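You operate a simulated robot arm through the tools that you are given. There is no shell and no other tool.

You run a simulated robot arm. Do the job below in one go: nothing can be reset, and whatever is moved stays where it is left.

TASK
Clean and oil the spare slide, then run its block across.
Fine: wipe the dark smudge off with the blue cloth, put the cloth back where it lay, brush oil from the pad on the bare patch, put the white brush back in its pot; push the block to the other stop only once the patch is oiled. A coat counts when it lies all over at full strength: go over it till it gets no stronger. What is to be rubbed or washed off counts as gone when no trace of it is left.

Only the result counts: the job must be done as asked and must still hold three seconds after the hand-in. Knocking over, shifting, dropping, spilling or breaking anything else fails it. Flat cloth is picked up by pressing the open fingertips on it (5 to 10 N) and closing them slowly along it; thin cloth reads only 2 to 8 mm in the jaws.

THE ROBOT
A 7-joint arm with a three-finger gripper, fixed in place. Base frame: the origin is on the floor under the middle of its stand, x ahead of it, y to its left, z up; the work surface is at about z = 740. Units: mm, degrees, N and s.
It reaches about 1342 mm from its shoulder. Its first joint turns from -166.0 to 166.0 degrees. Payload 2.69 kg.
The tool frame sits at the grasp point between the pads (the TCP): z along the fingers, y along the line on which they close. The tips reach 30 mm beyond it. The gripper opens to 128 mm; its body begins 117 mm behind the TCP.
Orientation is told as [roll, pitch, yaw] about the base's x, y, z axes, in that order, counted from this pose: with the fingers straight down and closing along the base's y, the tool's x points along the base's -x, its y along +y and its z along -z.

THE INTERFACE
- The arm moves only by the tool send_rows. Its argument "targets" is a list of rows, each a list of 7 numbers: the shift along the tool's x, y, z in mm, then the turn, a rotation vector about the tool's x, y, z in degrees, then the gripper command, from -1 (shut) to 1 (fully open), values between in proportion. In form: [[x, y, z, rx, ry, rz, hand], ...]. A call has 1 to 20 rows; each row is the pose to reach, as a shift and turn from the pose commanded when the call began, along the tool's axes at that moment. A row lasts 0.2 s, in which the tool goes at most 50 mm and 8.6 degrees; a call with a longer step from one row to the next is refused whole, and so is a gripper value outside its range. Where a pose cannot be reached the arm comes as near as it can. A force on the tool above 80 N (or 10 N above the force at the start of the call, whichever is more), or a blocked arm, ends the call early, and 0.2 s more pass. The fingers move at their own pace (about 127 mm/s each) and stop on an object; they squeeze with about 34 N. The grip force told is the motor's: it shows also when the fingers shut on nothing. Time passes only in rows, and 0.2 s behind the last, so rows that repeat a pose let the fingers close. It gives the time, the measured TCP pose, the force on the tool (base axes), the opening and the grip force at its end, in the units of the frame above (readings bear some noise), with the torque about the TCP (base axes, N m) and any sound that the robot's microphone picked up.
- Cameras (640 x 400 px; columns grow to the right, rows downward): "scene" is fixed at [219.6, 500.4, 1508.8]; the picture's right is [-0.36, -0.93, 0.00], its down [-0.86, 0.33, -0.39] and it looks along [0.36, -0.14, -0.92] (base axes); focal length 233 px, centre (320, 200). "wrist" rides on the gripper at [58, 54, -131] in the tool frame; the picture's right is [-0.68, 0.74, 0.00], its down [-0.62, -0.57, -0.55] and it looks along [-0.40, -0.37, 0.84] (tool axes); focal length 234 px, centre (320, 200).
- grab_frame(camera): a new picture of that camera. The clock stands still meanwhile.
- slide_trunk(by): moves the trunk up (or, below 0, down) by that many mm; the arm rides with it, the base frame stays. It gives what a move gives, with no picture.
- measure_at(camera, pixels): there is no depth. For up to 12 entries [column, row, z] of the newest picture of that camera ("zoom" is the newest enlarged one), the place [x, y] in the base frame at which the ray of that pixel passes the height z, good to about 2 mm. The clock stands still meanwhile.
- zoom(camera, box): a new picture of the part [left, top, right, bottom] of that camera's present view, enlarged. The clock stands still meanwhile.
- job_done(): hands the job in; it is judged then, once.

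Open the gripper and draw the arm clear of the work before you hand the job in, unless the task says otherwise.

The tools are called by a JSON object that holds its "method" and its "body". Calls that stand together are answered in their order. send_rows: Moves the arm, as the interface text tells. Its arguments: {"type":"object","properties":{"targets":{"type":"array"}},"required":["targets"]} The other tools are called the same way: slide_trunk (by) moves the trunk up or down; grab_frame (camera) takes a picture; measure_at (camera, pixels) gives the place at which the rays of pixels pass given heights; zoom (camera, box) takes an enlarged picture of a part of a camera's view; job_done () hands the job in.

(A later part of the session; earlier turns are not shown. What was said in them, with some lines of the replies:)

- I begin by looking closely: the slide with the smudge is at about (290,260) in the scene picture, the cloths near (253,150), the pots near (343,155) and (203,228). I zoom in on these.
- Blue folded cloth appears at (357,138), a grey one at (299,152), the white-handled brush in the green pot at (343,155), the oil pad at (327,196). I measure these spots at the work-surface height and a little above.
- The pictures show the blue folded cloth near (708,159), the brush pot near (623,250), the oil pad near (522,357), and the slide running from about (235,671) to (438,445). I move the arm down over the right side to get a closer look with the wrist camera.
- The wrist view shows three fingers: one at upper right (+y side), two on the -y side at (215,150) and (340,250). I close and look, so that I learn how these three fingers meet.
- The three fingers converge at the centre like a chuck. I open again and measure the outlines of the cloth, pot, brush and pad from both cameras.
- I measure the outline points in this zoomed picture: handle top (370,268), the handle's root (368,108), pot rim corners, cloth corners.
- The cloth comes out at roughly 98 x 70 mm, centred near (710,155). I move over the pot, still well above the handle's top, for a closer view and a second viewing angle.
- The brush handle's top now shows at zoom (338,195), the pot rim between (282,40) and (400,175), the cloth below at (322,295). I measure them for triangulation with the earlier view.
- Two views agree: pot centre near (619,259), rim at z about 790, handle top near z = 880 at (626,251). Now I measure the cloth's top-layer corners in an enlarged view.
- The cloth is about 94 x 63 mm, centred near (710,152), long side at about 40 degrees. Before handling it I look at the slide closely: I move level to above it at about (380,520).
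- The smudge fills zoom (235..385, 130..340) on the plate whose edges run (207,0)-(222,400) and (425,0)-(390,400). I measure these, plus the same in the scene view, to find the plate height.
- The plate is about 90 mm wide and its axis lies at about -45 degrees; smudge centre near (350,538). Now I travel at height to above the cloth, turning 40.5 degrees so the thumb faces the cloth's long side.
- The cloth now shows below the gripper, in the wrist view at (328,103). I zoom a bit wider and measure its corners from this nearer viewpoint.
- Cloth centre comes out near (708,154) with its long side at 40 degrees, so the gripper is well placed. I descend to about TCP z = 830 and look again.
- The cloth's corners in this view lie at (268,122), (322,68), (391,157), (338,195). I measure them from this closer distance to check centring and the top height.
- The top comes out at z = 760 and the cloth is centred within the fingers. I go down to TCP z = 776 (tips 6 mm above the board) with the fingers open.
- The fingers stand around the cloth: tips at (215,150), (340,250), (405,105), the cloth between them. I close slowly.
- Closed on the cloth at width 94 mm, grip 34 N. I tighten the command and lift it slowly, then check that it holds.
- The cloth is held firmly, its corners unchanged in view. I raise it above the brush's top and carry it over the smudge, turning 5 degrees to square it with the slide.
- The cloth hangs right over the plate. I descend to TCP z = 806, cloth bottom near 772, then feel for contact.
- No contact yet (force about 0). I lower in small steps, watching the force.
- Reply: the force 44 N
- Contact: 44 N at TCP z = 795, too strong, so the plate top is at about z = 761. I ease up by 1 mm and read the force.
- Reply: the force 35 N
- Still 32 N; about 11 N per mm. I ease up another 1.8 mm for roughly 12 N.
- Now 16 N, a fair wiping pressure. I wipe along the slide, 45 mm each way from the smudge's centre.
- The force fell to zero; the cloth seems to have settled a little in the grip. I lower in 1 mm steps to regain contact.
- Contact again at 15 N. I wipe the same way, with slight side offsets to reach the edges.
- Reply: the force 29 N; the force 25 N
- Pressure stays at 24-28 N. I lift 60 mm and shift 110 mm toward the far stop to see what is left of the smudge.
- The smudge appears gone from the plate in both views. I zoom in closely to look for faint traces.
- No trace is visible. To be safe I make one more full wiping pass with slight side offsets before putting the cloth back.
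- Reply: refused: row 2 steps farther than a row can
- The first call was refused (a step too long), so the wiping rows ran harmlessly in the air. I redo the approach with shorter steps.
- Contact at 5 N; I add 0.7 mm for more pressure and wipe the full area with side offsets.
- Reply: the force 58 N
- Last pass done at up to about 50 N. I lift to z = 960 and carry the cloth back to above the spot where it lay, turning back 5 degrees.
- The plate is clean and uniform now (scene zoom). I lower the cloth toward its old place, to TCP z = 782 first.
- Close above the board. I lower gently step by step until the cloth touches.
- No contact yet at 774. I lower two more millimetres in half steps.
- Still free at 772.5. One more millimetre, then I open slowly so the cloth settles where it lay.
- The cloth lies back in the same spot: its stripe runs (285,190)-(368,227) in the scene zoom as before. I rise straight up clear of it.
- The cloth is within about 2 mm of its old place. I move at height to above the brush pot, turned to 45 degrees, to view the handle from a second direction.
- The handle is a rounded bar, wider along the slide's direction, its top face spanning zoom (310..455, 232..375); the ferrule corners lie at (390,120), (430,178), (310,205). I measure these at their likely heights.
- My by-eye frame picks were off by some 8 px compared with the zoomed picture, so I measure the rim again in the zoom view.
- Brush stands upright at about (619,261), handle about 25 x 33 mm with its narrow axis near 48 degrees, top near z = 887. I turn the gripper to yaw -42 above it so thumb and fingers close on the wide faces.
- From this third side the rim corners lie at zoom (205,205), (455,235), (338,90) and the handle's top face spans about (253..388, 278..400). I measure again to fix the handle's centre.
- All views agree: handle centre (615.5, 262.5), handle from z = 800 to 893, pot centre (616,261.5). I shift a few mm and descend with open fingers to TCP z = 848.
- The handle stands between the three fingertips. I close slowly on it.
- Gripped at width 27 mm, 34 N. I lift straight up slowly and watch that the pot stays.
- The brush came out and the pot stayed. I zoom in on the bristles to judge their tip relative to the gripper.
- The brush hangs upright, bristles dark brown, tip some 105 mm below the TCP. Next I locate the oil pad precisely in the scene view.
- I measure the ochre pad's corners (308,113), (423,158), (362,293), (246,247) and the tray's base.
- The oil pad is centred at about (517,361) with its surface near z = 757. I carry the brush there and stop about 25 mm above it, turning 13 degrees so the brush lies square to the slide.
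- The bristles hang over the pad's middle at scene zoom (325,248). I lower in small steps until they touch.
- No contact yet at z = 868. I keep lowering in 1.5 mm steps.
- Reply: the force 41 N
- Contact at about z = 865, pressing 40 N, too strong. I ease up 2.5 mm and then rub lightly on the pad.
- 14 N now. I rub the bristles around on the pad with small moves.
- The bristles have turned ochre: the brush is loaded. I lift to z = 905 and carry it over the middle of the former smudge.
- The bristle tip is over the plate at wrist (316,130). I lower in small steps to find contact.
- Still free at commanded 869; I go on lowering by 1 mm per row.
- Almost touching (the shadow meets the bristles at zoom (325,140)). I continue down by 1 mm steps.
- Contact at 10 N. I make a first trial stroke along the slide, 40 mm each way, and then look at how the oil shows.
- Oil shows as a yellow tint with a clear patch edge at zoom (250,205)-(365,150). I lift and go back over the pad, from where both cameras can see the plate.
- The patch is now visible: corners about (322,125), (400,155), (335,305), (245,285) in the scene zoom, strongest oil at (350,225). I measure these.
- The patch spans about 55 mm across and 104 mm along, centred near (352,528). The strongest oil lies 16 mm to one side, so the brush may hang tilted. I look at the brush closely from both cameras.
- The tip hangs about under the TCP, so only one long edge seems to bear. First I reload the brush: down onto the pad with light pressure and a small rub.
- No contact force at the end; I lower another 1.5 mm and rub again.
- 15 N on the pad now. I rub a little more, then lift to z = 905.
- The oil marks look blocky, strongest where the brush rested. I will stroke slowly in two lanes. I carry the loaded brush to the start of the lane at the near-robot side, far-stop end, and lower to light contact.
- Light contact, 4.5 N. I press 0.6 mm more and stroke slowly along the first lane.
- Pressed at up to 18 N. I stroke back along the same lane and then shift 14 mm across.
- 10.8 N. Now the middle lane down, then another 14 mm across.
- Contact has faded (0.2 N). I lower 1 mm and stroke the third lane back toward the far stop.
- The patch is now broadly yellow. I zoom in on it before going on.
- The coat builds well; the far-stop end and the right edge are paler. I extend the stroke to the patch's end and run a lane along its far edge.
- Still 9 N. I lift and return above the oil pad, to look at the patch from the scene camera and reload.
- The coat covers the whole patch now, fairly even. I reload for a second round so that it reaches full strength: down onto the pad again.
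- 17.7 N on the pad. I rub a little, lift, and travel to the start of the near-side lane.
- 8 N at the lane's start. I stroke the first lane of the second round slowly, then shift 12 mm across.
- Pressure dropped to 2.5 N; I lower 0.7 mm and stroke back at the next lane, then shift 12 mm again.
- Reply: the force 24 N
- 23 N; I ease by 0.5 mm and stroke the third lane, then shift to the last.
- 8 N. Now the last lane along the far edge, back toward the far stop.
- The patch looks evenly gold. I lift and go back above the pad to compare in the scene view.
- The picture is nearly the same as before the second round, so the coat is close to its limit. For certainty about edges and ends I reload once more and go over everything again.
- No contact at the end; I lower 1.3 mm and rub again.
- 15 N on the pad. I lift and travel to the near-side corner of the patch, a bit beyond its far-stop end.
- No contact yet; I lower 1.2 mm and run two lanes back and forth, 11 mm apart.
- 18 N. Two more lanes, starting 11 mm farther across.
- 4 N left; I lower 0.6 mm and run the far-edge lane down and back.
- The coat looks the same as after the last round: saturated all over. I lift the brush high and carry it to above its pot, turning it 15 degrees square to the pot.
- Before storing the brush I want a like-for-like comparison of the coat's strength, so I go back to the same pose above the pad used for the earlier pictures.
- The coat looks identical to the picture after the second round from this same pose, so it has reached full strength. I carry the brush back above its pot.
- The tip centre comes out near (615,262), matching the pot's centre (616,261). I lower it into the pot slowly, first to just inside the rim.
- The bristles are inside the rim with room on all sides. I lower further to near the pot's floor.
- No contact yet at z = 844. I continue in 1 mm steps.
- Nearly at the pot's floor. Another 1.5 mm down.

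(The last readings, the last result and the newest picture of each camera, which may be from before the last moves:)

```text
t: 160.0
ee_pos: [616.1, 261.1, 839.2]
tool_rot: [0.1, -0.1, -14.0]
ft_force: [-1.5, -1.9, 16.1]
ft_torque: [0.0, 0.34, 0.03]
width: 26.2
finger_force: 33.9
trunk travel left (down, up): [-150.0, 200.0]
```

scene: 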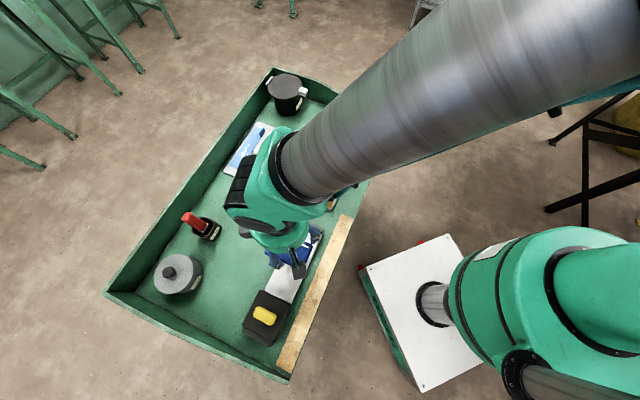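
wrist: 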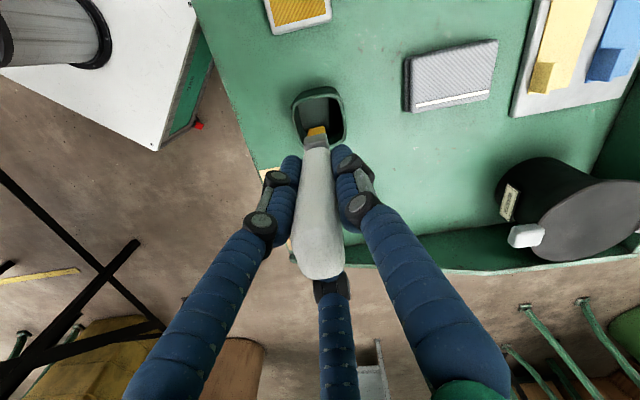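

Contact with the floor, 16 N. I ease up 1 mm and open slowly.

{"method": "send_rows", "body": {"targets": [[0, 0, -1, 0, 0, 0, -0.8], [0, 0, -1, 0, 0, 0, -0.6], [0, 0, -1, 0, 0, 0, -0.55], [0, 0, -1, 0, 0, 0, -0.5], [0, 0, -1, 0, 0, 0, -0.4], [0, 0, -1, 0, 0, 0, -0.2], [0, 0, -1, 0, 0, 0, 0.1], [0, 0, -1, 0, 0, 0, 0.4], [0, 0, -1, 0, 0, 0, 0.7], [0, 0, -1, 0, 0, 0, 1], [0, 0, -1, 0, 0, 0, 1]]}}

{"method": "grab_frame", "body": {"camera": "wrist"}}

{"method": "zoom", "body": {"camera": "scene", "box": [315, 115, 375, 185]}}

```text
t: 162.4
ee_pos: [616.2, 260.7, 839.0]
tool_rot: [0.0, 0.0, -14.0]
ft_force: [-0.7, 0.2, 0.1]
ft_torque: [0.0, 0.02, 0.02]
width: 128.0
finger_force: 0.1
trunk travel left (down, up): [-150.0, 200.0]
```

```text
taken
```

wrist: 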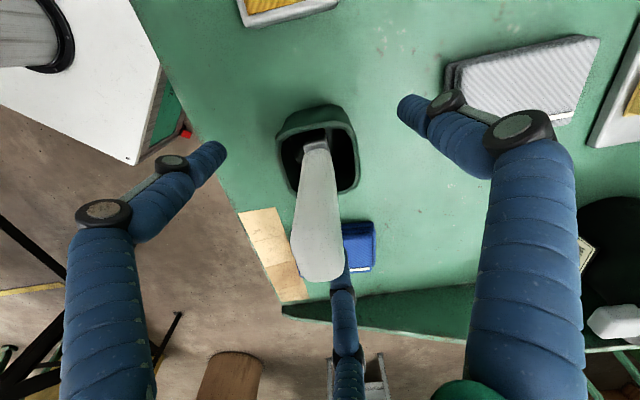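

```text
5.71 times, centred on (345, 150) of scene
```

zoom: 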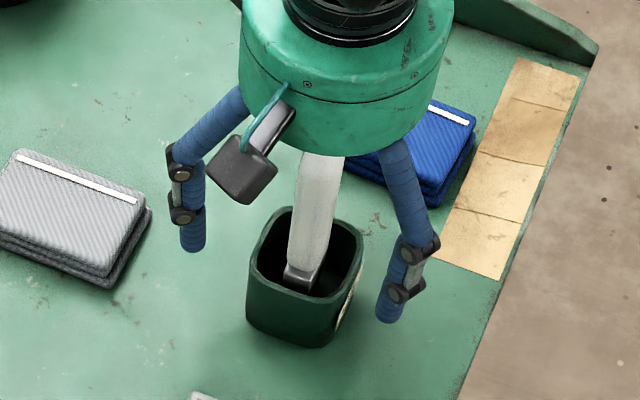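

The brush stands free in its pot. I rise straight up clear of the handle.

{"method": "send_rows", "body": {"targets": [[0, 0, -20, 0, 0, 0, 1], [0, 0, -50, 0, 0, 0, 1], [0, 0, -90, 0, 0, 0, 1], [0, 0, -130, 0, 0, 0, 1], [0, 0, -130, 0, 0, 0, 1]]}}

{"method": "grab_frame", "body": {"camera": "wrist"}}

{"method": "grab_frame", "body": {"camera": "scene"}}

{"method": "zoom", "body": {"camera": "scene", "box": [225, 220, 335, 350]}}

```text
t: 163.6
ee_pos: [615.2, 261.2, 969.7]
tool_rot: [0.0, 0.0, -14.0]
ft_force: [-0.1, 0.3, 0.2]
ft_torque: [0.02, -0.03, -0.01]
width: 127.9
finger_force: 0.0
trunk travel left (down, up): [-150.0, 200.0]
```

```text
taken
```

wrist: 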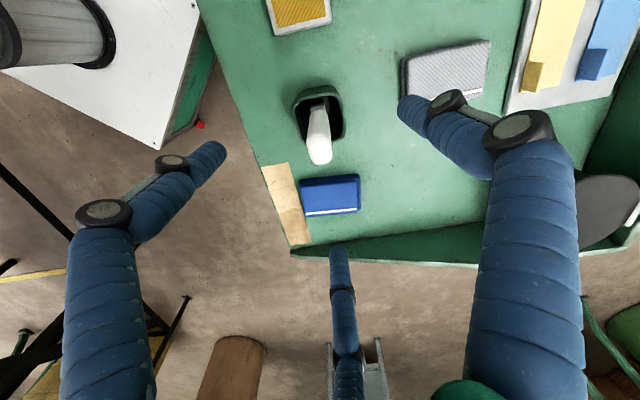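

```text
taken
```

scene: 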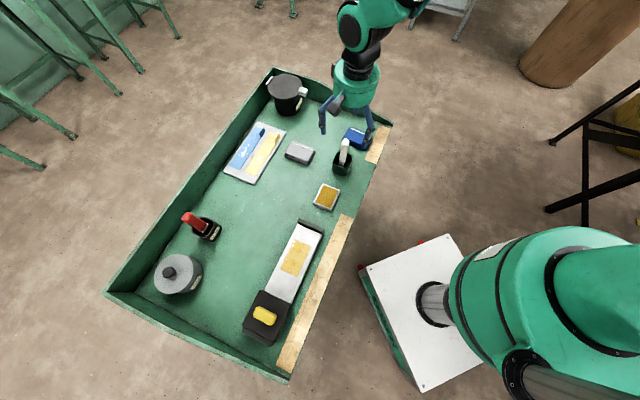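

```text
3.08 times, centred on (280, 285) of scene
```

zoom: 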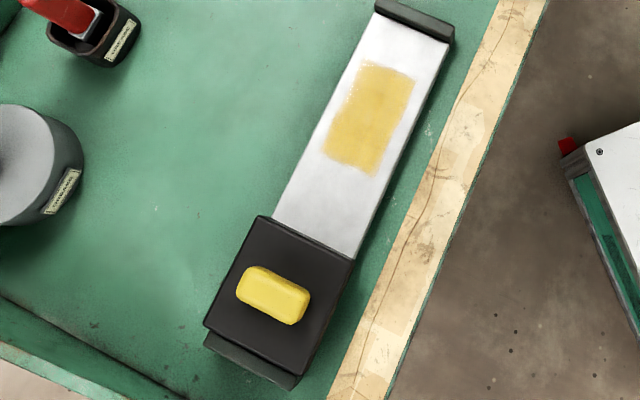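

The pot, brush and cloth all stand well. Next is the block: I travel at height to above it at about (250,650), turning to yaw 44.5 so that thumb and fingers face along the slide.

{"method": "send_rows", "body": {"targets": [[37.4, 24, 0, 0, 0, -4.9, 1], [74.8, 48.1, 0, 0, 0, -9.8, 1], [112.3, 72.1, 0, 0, 0, -14.6, 1], [149.7, 96.1, 0, 0, 0, -19.5, 1], [187.1, 120.1, 0, 0, 0, -24.4, 1], [224.5, 144.2, 0, 0, 0, -29.3, 1], [261.9, 168.2, 0, 0, 0, -34.1, 1], [299.3, 192.2, 0, 0, 0, -39, 1], [336.8, 216.2, 0, 0, 0, -43.9, 1], [374.2, 240.3, 0, 0, 0, -48.8, 1], [411.6, 264.3, 0, 0, 0, -53.6, 1], [449, 288.3, 0, 0, 0, -58.5, 1], [449, 288.3, 0, 0, 0, -58.5, 1]]}}

{"method": "grab_frame", "body": {"camera": "wrist"}}

{"method": "zoom", "body": {"camera": "wrist", "box": [220, 0, 400, 180]}}

```text
t: 166.4
ee_pos: [247.8, 650.7, 969.8]
tool_rot: [0.0, 0.0, 44.5]
ft_force: [0.2, 0.6, -0.3]
ft_torque: [-0.08, -0.01, 0.0]
width: 128.1
finger_force: 0.0
trunk travel left (down, up): [-150.0, 200.0]
```

```text
taken
```

wrist: 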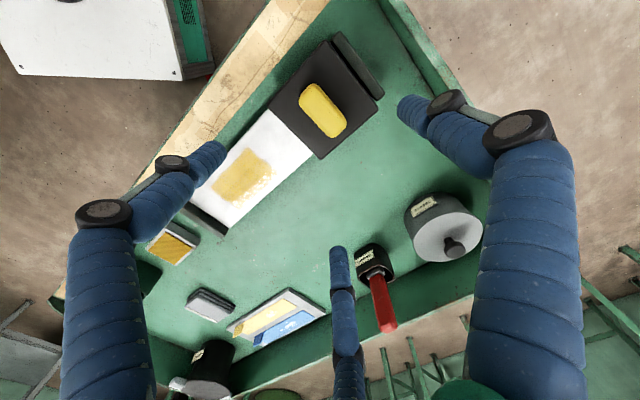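

```text
2.22 times, centred on (310, 90) of wrist
```

zoom: 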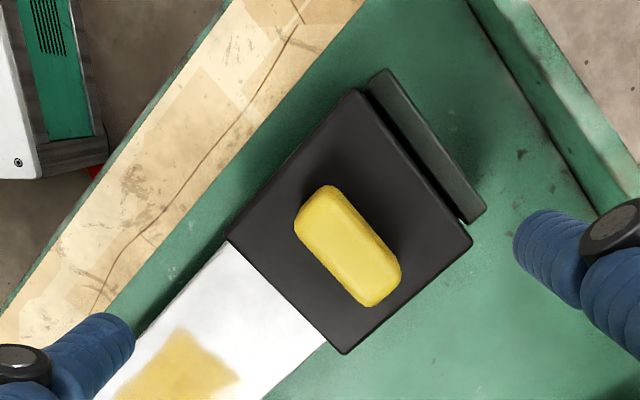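

I measure the block's top corners (355,90), (470,240), (345,352), (228,235) and the knob's (330,187), (400,265), (370,307), (297,222), for a few heights.

{"method": "measure_at", "body": {"camera": "zoom", "pixels": [[355, 92, 790], [470, 240, 790], [345, 352, 790], [228, 237, 790], [330, 187, 815], [400, 265, 815], [370, 307, 815], [297, 222, 815], [347, 245, 815], [385, 70, 775], [485, 212, 775]]}}

{"method": "zoom", "body": {"camera": "scene", "box": [225, 265, 325, 350]}}

```text
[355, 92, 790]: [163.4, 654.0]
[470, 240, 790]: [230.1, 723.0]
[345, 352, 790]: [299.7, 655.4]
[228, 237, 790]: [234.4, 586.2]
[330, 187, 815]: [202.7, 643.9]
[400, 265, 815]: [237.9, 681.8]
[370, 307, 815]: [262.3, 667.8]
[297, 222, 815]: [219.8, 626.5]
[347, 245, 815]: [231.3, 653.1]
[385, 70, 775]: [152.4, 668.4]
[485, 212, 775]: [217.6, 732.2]
```

```text
4.71 times, centred on (275, 308) of scene
```

zoom: 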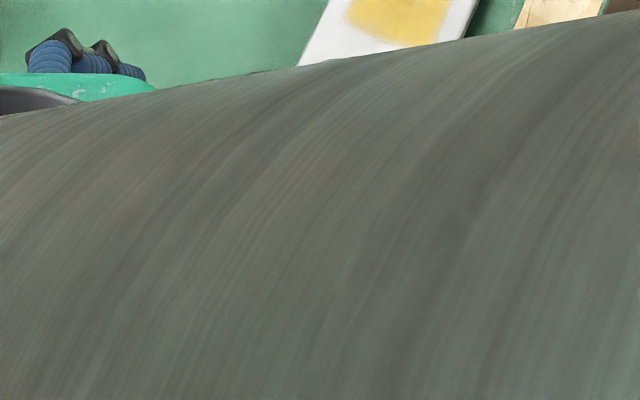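

The block top is about 98 x 96 mm centred on the slide's axis, the knob about 26 mm thick along the slide and 55 mm across. I move over the knob and lower to z = 905 for a second view to get the heights.

{"method": "send_rows", "body": {"targets": [[5, 10, 20, 0, 0, 0, 1], [9.5, 16.9, 45, 0, 0, 0, 1], [9.5, 16.9, 64, 0, 0, 0, 1], [9.5, 16.9, 64, 0, 0, 0, 1]]}}

{"method": "zoom", "body": {"camera": "wrist", "box": [220, 20, 420, 190]}}

```text
t: 167.4
ee_pos: [232.0, 654.7, 906.1]
tool_rot: [0.0, 0.0, 44.5]
ft_force: [-0.1, 1.1, -0.8]
ft_torque: [-0.03, -0.01, 0.02]
width: 128.1
finger_force: 0.2
trunk travel left (down, up): [-150.0, 200.0]
```

```text
2.35 times, centred on (320, 105) of wrist
```

zoom: 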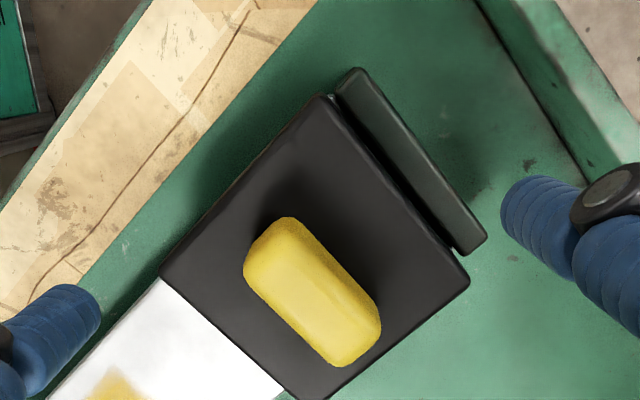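

Now I measure the same corners here: block (328,97), (468,280), (162,272); knob (288,218), (380,318), (342,366), (246,262).

{"method": "measure_at", "body": {"camera": "zoom", "pixels": [[328, 97, 790], [468, 280, 790], [162, 272, 790], [328, 97, 800], [468, 280, 800], [162, 272, 800], [288, 218, 815], [380, 318, 815], [342, 366, 815], [246, 262, 815], [312, 290, 815], [312, 290, 825]]}}

```text
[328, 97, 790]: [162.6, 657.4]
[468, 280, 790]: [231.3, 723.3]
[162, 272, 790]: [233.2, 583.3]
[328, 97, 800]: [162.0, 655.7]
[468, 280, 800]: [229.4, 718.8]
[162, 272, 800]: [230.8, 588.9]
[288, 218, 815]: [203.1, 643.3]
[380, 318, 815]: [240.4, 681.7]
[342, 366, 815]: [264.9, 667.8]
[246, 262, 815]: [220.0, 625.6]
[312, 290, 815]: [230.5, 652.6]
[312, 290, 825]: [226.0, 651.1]
```

The heights are still uncertain (block top 790-800, knob top 815-840). I shift 78 mm sideways for a better baseline.

{"method": "send_rows", "body": {"targets": [[-28, -27.5, 0, 0, 0, 0, 1], [-55.6, -54.7, 0, 0, 0, 0, 1], [-55.6, -54.7, 0, 0, 0, 0, 1], [-55.6, -54.7, 0, 0, 0, 0, 1]]}}

{"method": "zoom", "body": {"camera": "wrist", "box": [220, 0, 420, 120]}}

```text
t: 168.4
ee_pos: [305.9, 654.0, 904.9]
tool_rot: [0.0, 0.0, 44.6]
ft_force: [-0.9, 0.1, 0.6]
ft_torque: [-0.01, -0.02, 0.01]
width: 127.7
finger_force: 0.0
trunk travel left (down, up): [-150.0, 200.0]
```

```text
3.20 times, centred on (320, 60) of wrist
```

zoom: 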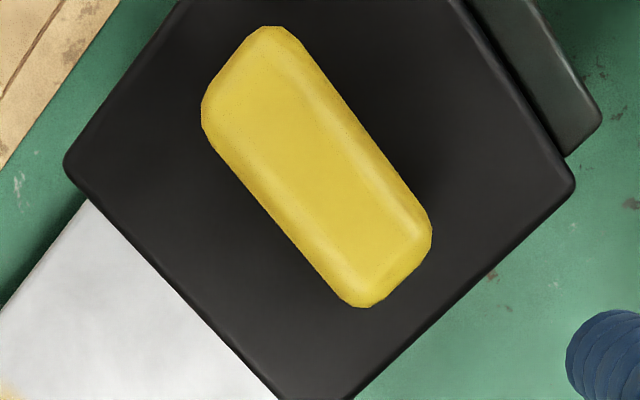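

I measure block corners (66,167), (575,185) and knob corners (270,27), (431,240), (360,307), (202,112) at two heights each.

{"method": "measure_at", "body": {"camera": "zoom", "pixels": [[66, 167, 790], [575, 185, 790], [66, 167, 800], [575, 185, 800], [270, 27, 815], [431, 240, 815], [360, 307, 815], [202, 112, 815], [270, 27, 830], [431, 240, 830], [360, 307, 830], [202, 112, 830]]}}

```text
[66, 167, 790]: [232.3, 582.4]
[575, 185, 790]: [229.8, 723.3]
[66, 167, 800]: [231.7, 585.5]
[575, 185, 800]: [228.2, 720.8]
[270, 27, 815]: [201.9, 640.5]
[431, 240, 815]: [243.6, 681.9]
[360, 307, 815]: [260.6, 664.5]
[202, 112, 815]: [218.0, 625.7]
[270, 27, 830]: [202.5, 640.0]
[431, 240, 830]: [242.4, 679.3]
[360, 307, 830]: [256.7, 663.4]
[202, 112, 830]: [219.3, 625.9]
```

Triangulated: block top z = 794, knob from 794 to about 820, centre at slide coordinate a = -304. I move above the knob with the fingers half closed (70 mm) and look before descending.

{"method": "send_rows", "body": {"targets": [[20, 14, 0, 0, 0, 0, 0.5], [40, 28, 0, 0, 0, 0, 0.2], [57.6, 41.2, 0, 0, 0, 0, 0.1], [57.6, 41.2, 20, 0, 0, 0, 0.1], [57.6, 41.2, 40, 0, 0, 0, 0.1], [57.6, 41.2, 40, 0, 0, 0, 0.1]]}}

{"method": "grab_frame", "body": {"camera": "wrist"}}

{"method": "zoom", "body": {"camera": "wrist", "box": [230, 60, 410, 240]}}

```text
t: 169.8
ee_pos: [239.6, 645.0, 864.4]
tool_rot: [0.0, 0.0, 44.5]
ft_force: [0.2, 0.0, -1.0]
ft_torque: [-0.03, 0.0, -0.01]
width: 70.1
finger_force: 0.2
trunk travel left (down, up): [-150.0, 200.0]
```

```text
taken
```

wrist: 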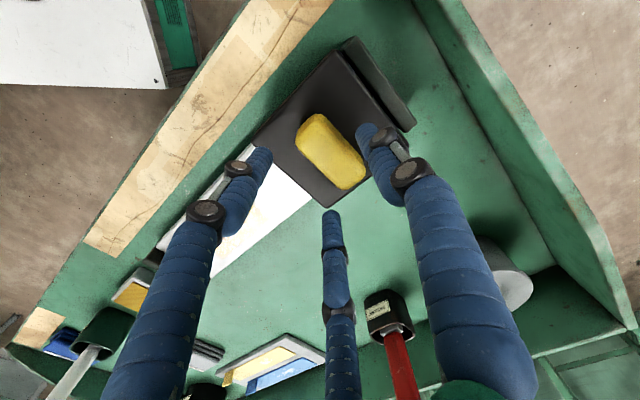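

```text
2.22 times, centred on (320, 150) of wrist
```

zoom: 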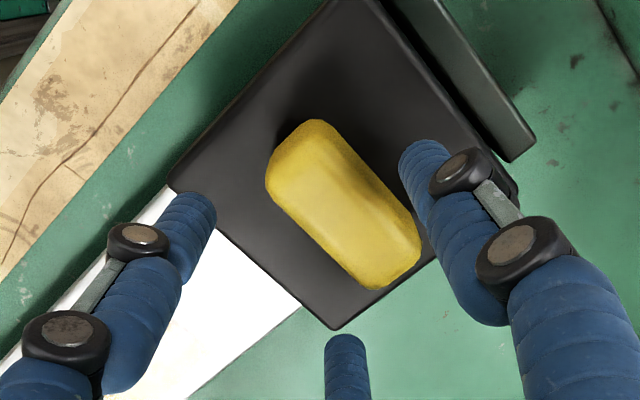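

The knob sits between the thumb (behind it) and the two fingers (in front). I lower to z = 829, tips about 5 mm above the block.

{"method": "send_rows", "body": {"targets": [[0, 0, 12, 0, 0, 0, 0.1], [0, 0, 24, 0, 0, 0, 0.1], [0, 0, 32, 0, 0, 0, 0.1], [0, 0, 36, 0, 0, 0, 0.1], [0, 0, 36, 0, 0, 0, 0.1]]}}

{"method": "zoom", "body": {"camera": "wrist", "box": [230, 60, 410, 240]}}

```text
t: 171.0
ee_pos: [239.4, 643.3, 829.7]
tool_rot: [0.1, -0.2, 44.6]
ft_force: [-2.0, 0.2, 21.8]
ft_torque: [-1.05, 0.34, -0.17]
width: 72.3
finger_force: 1.6
trunk travel left (down, up): [-150.0, 200.0]
```

```text
2.22 times, centred on (320, 150) of wrist
```

zoom: 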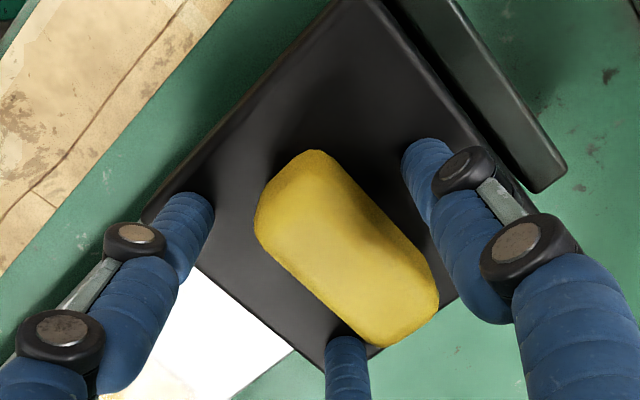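

A fingertip touches the block's top (22 N upward), so that top is at about z = 799. I rise 4 mm.

{"method": "send_rows", "body": {"targets": [[0, 0, -2, 0, 0, 0, 0.1], [0, 0, -4, 0, 0, 0, 0.1], [0, 0, -4, 0, 0, 0, 0.1]]}}

{"method": "zoom", "body": {"camera": "wrist", "box": [230, 60, 410, 240]}}

```text
t: 171.8
ee_pos: [238.8, 643.6, 832.6]
tool_rot: [0.0, 0.1, 44.5]
ft_force: [-0.4, 0.2, 0.6]
ft_torque: [0.03, -0.01, 0.0]
width: 70.5
finger_force: 0.0
trunk travel left (down, up): [-150.0, 200.0]
```

```text
2.22 times, centred on (320, 150) of wrist
```

zoom: 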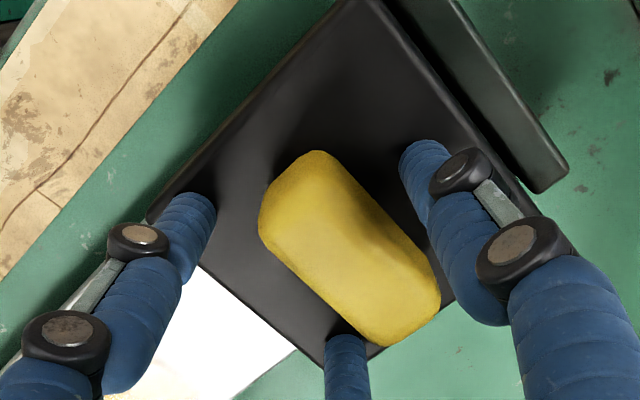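

Free again. I close the fingers to a loose cage around the knob (48 mm).

{"method": "send_rows", "body": {"targets": [[0, 0, 0, 0, 0, 0, 0], [0, 0, 0, 0, 0, 0, -0.1], [0, 0, 0, 0, 0, 0, -0.18], [0, 0, 0, 0, 0, 0, -0.22], [0, 0, 0, 0, 0, 0, -0.22]]}}

{"method": "zoom", "body": {"camera": "wrist", "box": [230, 60, 410, 240]}}

```text
t: 173.0
ee_pos: [239.5, 643.4, 833.1]
tool_rot: [0.0, 0.0, 44.5]
ft_force: [-0.6, 0.3, -0.4]
ft_torque: [0.02, 0.02, 0.0]
width: 50.6
finger_force: 0.2
trunk travel left (down, up): [-150.0, 200.0]
```

```text
2.22 times, centred on (320, 150) of wrist
```

zoom: 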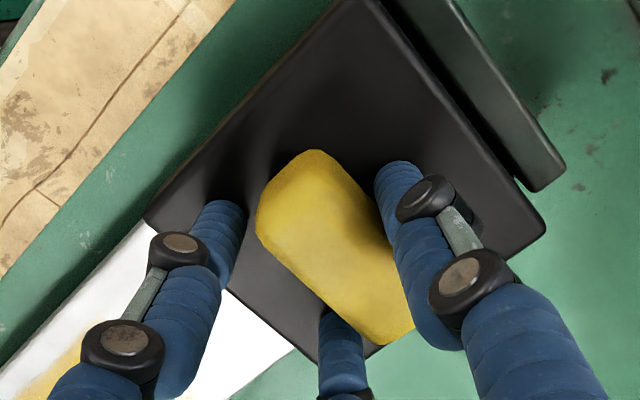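

No contact forces; the thumb is just behind the knob. I begin pushing along the slide by 15 mm and check force and picture.

{"method": "send_rows", "body": {"targets": [[0, -3, 0, 0, 0, 0, -0.22], [0, -6, 0, 0, 0, 0, -0.22], [0, -9, 0, 0, 0, 0, -0.22], [0, -12, 0, 0, 0, 0, -0.22], [0, -15, 0, 0, 0, 0, -0.22]]}}

{"method": "zoom", "body": {"camera": "wrist", "box": [230, 60, 410, 240]}}

```text
t: 174.2
ee_pos: [248.3, 633.7, 832.4]
tool_rot: [0.0, 0.0, 44.6]
ft_force: [-0.9, 1.4, 0.3]
ft_torque: [0.04, 0.04, 0.0]
width: 50.7
finger_force: 0.6
trunk travel left (down, up): [-150.0, 200.0]
```

```text
2.22 times, centred on (320, 150) of wrist
```

zoom: 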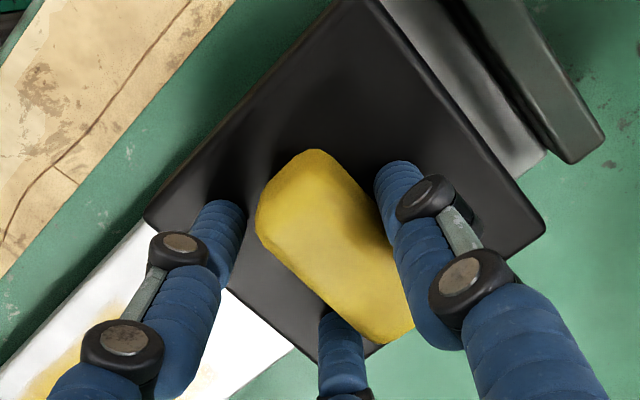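

The block follows easily (about 1.5 N); a gap opened behind it. I push on steadily by 160 mm.

{"method": "send_rows", "body": {"targets": [[0, -6, 0, 0, 0, 0, -0.22], [0, -14, 0, 0, 0, 0, -0.22], [0, -22, 0, 0, 0, 0, -0.22], [0, -30, 0, 0, 0, 0, -0.22], [0, -39, 0, 0, 0, 0, -0.22], [0, -48, 0, 0, 0, 0, -0.22], [0, -57, 0, 0, 0, 0, -0.22], [0, -66, 0, 0, 0, 0, -0.22], [0, -75, 0, 0, 0, 0, -0.22], [0, -84, 0, 0, 0, 0, -0.22], [0, -93, 0, 0, 0, 0, -0.22], [0, -102, 0, 0, 0, 0, -0.22], [0, -111, 0, 0, 0, 0, -0.22], [0, -120, 0, 0, 0, 0, -0.22], [0, -129, 0, 0, 0, 0, -0.22], [0, -138, 0, 0, 0, 0, -0.22], [0, -146, 0, 0, 0, 0, -0.22], [0, -153, 0, 0, 0, 0, -0.22], [0, -158, 0, 0, 0, 0, -0.22], [0, -160, 0, 0, 0, 0, -0.22]]}}

{"method": "grab_frame", "body": {"camera": "wrist"}}

{"method": "zoom", "body": {"camera": "scene", "box": [225, 200, 345, 350]}}

```text
t: 178.4
ee_pos: [361.9, 518.7, 833.9]
tool_rot: [-0.1, 0.0, 44.6]
ft_force: [-0.2, 0.2, 0.7]
ft_torque: [0.03, 0.07, -0.03]
width: 50.9
finger_force: 0.9
trunk travel left (down, up): [-150.0, 200.0]
```

```text
taken
```

wrist: 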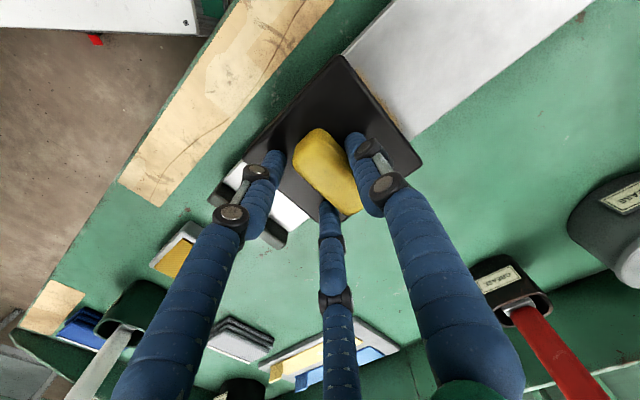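

```text
2.67 times, centred on (285, 275) of scene
```

zoom: 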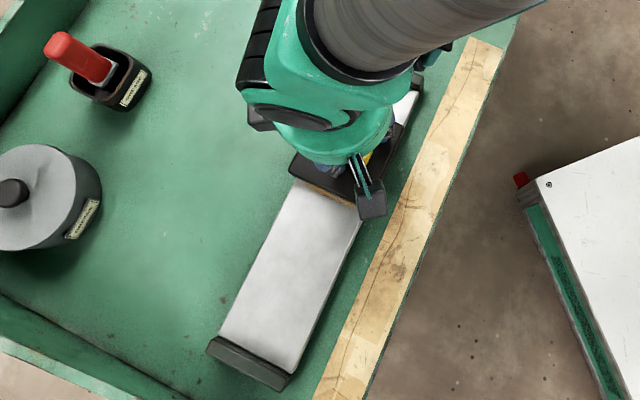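

Smooth so far: 175 mm done, about 50 mm to the far stop. I continue slower by 40 mm.

{"method": "send_rows", "body": {"targets": [[0, -4, 0, 0, 0, 0, -0.22], [0, -9, 0, 0, 0, 0, -0.22], [0, -14, 0, 0, 0, 0, -0.22], [0, -19, 0, 0, 0, 0, -0.22], [0, -24, 0, 0, 0, 0, -0.22], [0, -29, 0, 0, 0, 0, -0.22], [0, -33, 0, 0, 0, 0, -0.22], [0, -36, 0, 0, 0, 0, -0.22], [0, -38, 0, 0, 0, 0, -0.22], [0, -40, 0, 0, 0, 0, -0.22]]}}

{"method": "zoom", "body": {"camera": "wrist", "box": [200, 60, 400, 260]}}

```text
t: 180.6
ee_pos: [390.1, 489.2, 833.9]
tool_rot: [0.0, 0.1, 44.5]
ft_force: [-0.8, 1.4, 0.1]
ft_torque: [0.04, 0.02, -0.01]
width: 50.8
finger_force: 1.1
trunk travel left (down, up): [-150.0, 200.0]
```

```text
2.00 times, centred on (300, 160) of wrist
```

zoom: 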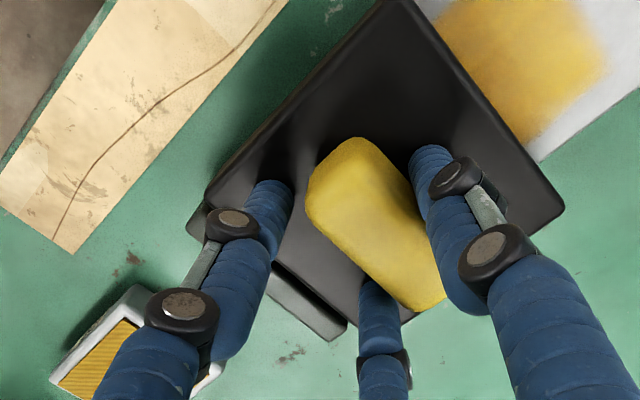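

The block's front is close to the far stop's dark bar at zoom (300,300). I go on in 2 mm steps, watching for the force to rise.

{"method": "send_rows", "body": {"targets": [[0, -2, 0, 0, 0, 0, -0.22], [0, -4, 0, 0, 0, 0, -0.22], [0, -6, 0, 0, 0, 0, -0.22], [0, -7, 0, 0, 0, 0, -0.22]]}}

{"method": "zoom", "body": {"camera": "wrist", "box": [200, 120, 400, 260]}}

```text
t: 181.6
ee_pos: [395.0, 484.9, 833.5]
tool_rot: [0.0, 0.0, 44.6]
ft_force: [-1.3, 0.8, 0.3]
ft_torque: [0.07, 0.04, -0.03]
width: 50.8
finger_force: 0.9
trunk travel left (down, up): [-150.0, 200.0]
```

```text
2.86 times, centred on (300, 190) of wrist
```

zoom: 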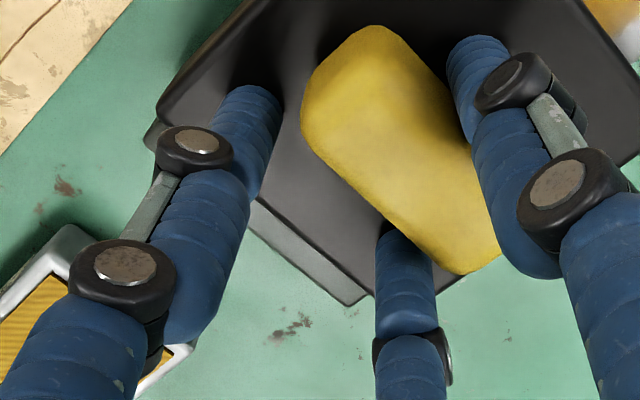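

Still only sliding force. I continue by 1 mm steps.

{"method": "send_rows", "body": {"targets": [[0, -1, 0, 0, 0, 0, -0.22], [0, -2, 0, 0, 0, 0, -0.22], [0, -3, 0, 0, 0, 0, -0.22], [0, -4, 0, 0, 0, 0, -0.22]]}}

```text
t: 182.6
ee_pos: [398.2, 481.7, 834.9]
tool_rot: [0.0, 0.1, 44.6]
ft_force: [-0.9, 3.3, -0.3]
ft_torque: [0.12, 0.05, -0.04]
width: 52.3
finger_force: 1.8
trunk travel left (down, up): [-150.0, 200.0]
```

The width grew to 52.3 and force to 3.4 N: perhaps the stop. Two more millimetres to confirm.

{"method": "send_rows", "body": {"targets": [[0, -1, 0, 0, 0, 0, -0.22], [0, -2, 0, 0, 0, 0, -0.22], [0, -2, 0, 0, 0, 0, -0.22]]}}

{"method": "zoom", "body": {"camera": "wrist", "box": [200, 120, 400, 260]}}

```text
t: 183.4
ee_pos: [398.6, 481.8, 833.6]
tool_rot: [0.0, 0.0, 44.5]
ft_force: [-5.9, 6.4, 0.0]
ft_torque: [0.18, 0.17, 0.0]
width: 54.9
finger_force: 3.5
trunk travel left (down, up): [-150.0, 200.0]
```

```text
2.86 times, centred on (300, 190) of wrist
```

zoom: 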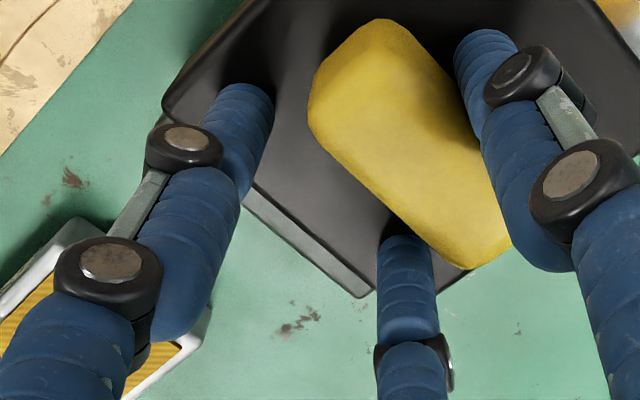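

The force rose to 9 N along the slide with the thumb yielding: the block is against the far stop. I open the fingers and rise straight up.

{"method": "send_rows", "body": {"targets": [[0, 0, 0, 0, 0, 0, 0], [0, 0, 0, 0, 0, 0, 0.2], [0, 0, 0, 0, 0, 0, 0.4], [0, 0, -10, 0, 0, 0, 0.5], [0, 0, -30, 0, 0, 0, 0.5], [0, 0, -60, 0, 0, 0, 0.6], [0, 0, -100, 0, 0, 0, 1], [0, 0, -130, 0, 0, 0, 1], [0, 0, -130, 0, 0, 0, 1]]}}

{"method": "grab_frame", "body": {"camera": "wrist"}}

{"method": "zoom", "body": {"camera": "wrist", "box": [220, 20, 400, 180]}}

```text
t: 185.4
ee_pos: [398.5, 480.8, 962.3]
tool_rot: [0.0, 0.0, 44.6]
ft_force: [-0.1, -0.9, -0.5]
ft_torque: [0.01, -0.02, 0.01]
width: 127.7
finger_force: 0.1
trunk travel left (down, up): [-150.0, 200.0]
```

```text
taken
```

wrist: 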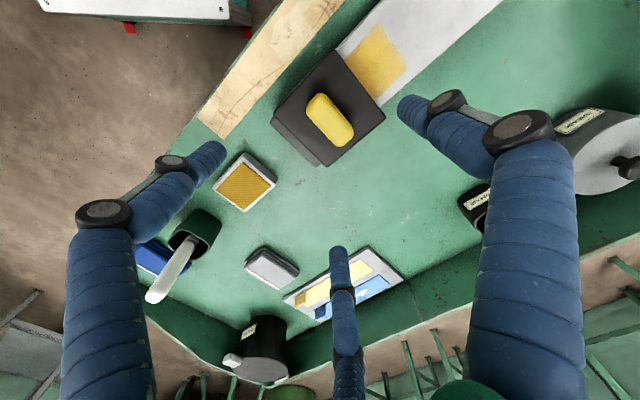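

```text
2.50 times, centred on (310, 100) of wrist
```

zoom: 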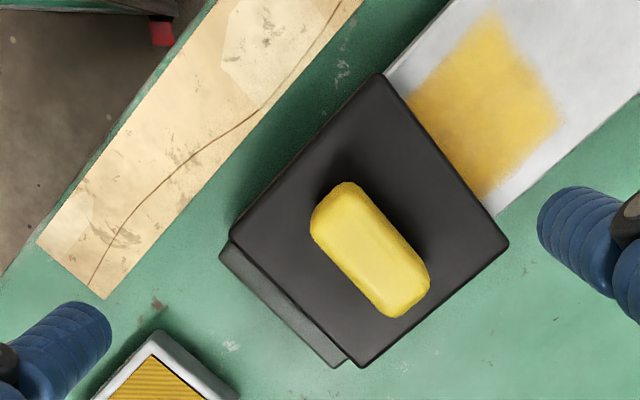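

The block sits against the far stop. I draw the arm well up and clear, then check the whole scene.

{"method": "send_rows", "body": {"targets": [[-9, -14.3, -30, 0, 0, 0, 1], [-18.1, -28.7, -60, 0, 0, 0, 1], [-27.2, -43, -90, 0, 0, 0, 1], [-36.2, -57.3, -120, 0, 0, 0, 1], [-45.3, -71.6, -150, 0, 0, 0, 1], [-54.3, -86, -180, 0, 0, 0, 1], [-63.4, -100.3, -210, 0, 0, 0, 1], [-72.4, -114.6, -240, 0, 0, 0, 1], [-72.4, -114.6, -240, 0, 0, 0, 1], [-72.4, -114.6, -240, 0, 0, 0, 1]]}}

{"method": "grab_frame", "body": {"camera": "scene"}}

{"method": "zoom", "body": {"camera": "scene", "box": [225, 200, 345, 350]}}

{"method": "zoom", "body": {"camera": "scene", "box": [310, 110, 400, 220]}}

{"method": "grab_frame", "body": {"camera": "wrist"}}

```text
t: 187.6
ee_pos: [532.4, 451.2, 1200.4]
tool_rot: [-0.1, 0.1, 44.6]
ft_force: [-0.5, -0.3, 0.3]
ft_torque: [-0.01, 0.01, 0.05]
width: 127.9
finger_force: 0.0
trunk travel left (down, up): [-150.0, 200.0]
```

```text
taken
```

scene: 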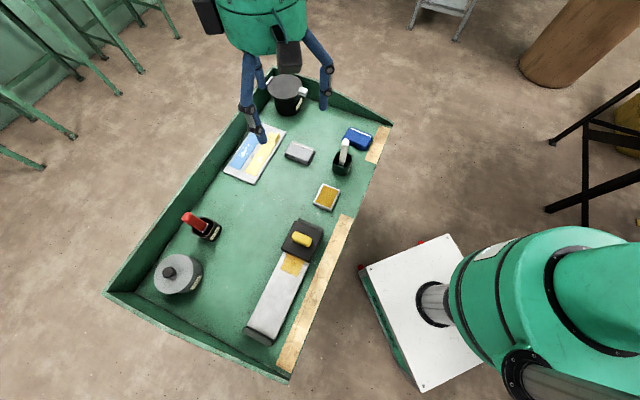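

```text
2.67 times, centred on (285, 275) of scene
```

zoom: 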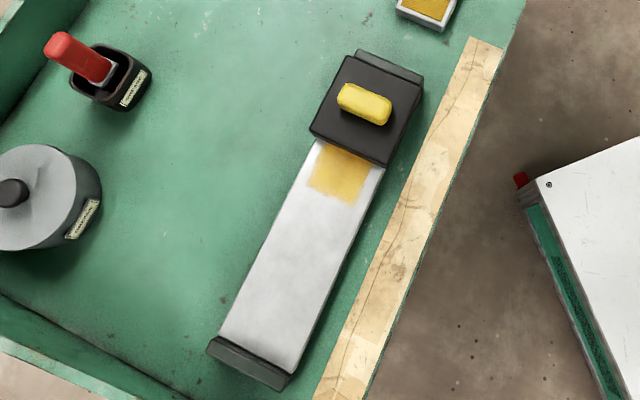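

```text
3.64 times, centred on (355, 165) of scene
```

zoom: 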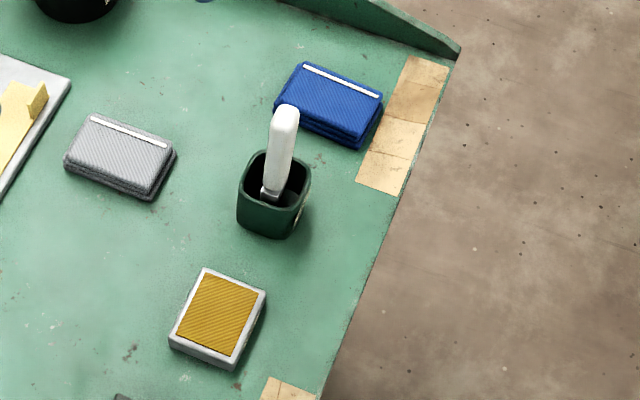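

```text
taken
```

wrist: 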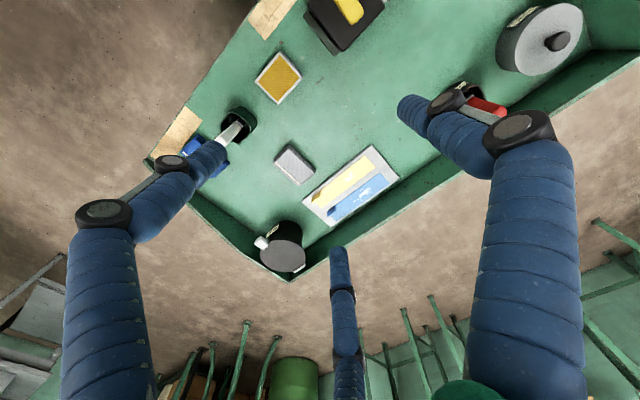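

Cloth, brush, pot and pad stand at the same pixels as in the first pictures. I check the block against the far stop and the slide's place more closely.

{"method": "zoom", "body": {"camera": "scene", "box": [270, 210, 340, 285]}}

{"method": "zoom", "body": {"camera": "scene", "box": [225, 280, 315, 350]}}

```text
5.33 times, centred on (305, 248) of scene
```

zoom: 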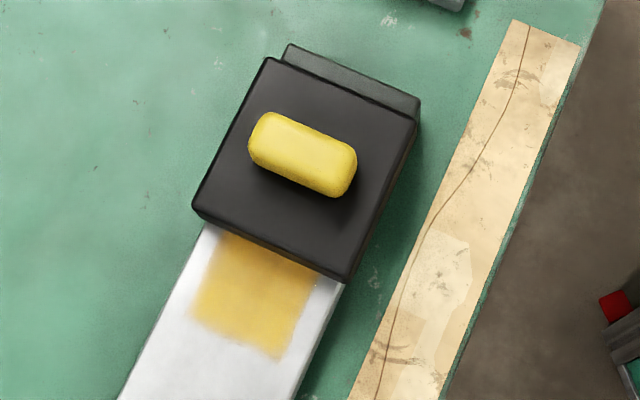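

```text
5.71 times, centred on (270, 315) of scene
```

zoom: 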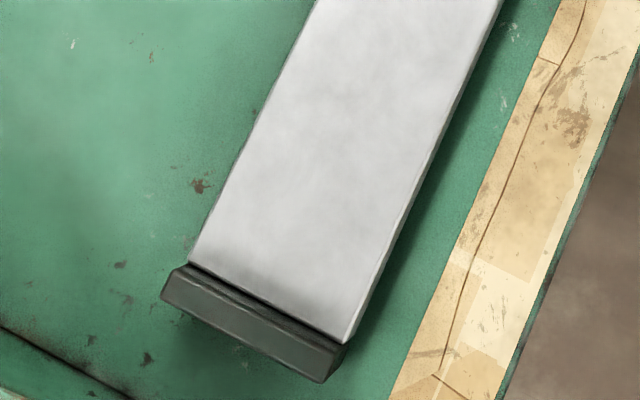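

The block stands flush against the far stop, the slide has not moved, the patch is gold all over, and cloth, brush and pad are in place; the arm is up and open. I hand the job in.

{"method": "job_done", "body": {}}

```text
The job is handed in.
```

I did the whole job in the order you asked and handed it in. I don't have the verdict, only what the pictures and readings show.

- **Smudge:** I wiped it off with the blue cloth. No trace showed in close-ups from either camera.
- **Cloth:** It is back within about 2 mm of where it lay, at the same angle.
- **Oil:** I brushed oil from the pad over the whole bare patch in three rounds, reloading the brush each time. The last round made no visible difference, which is why I judged it full strength.
- **White brush:** It is standing in its pot, and the pot has not moved.
- **Block:** I pushed it only after the patch was oiled. It slid freely for about 226 mm, then the push force rose to about 9 N and it sat flush against the far stop.

In the last pictures, the slide, pad and pots were where they started. I raised the arm clear with the gripper open before the hand-in.
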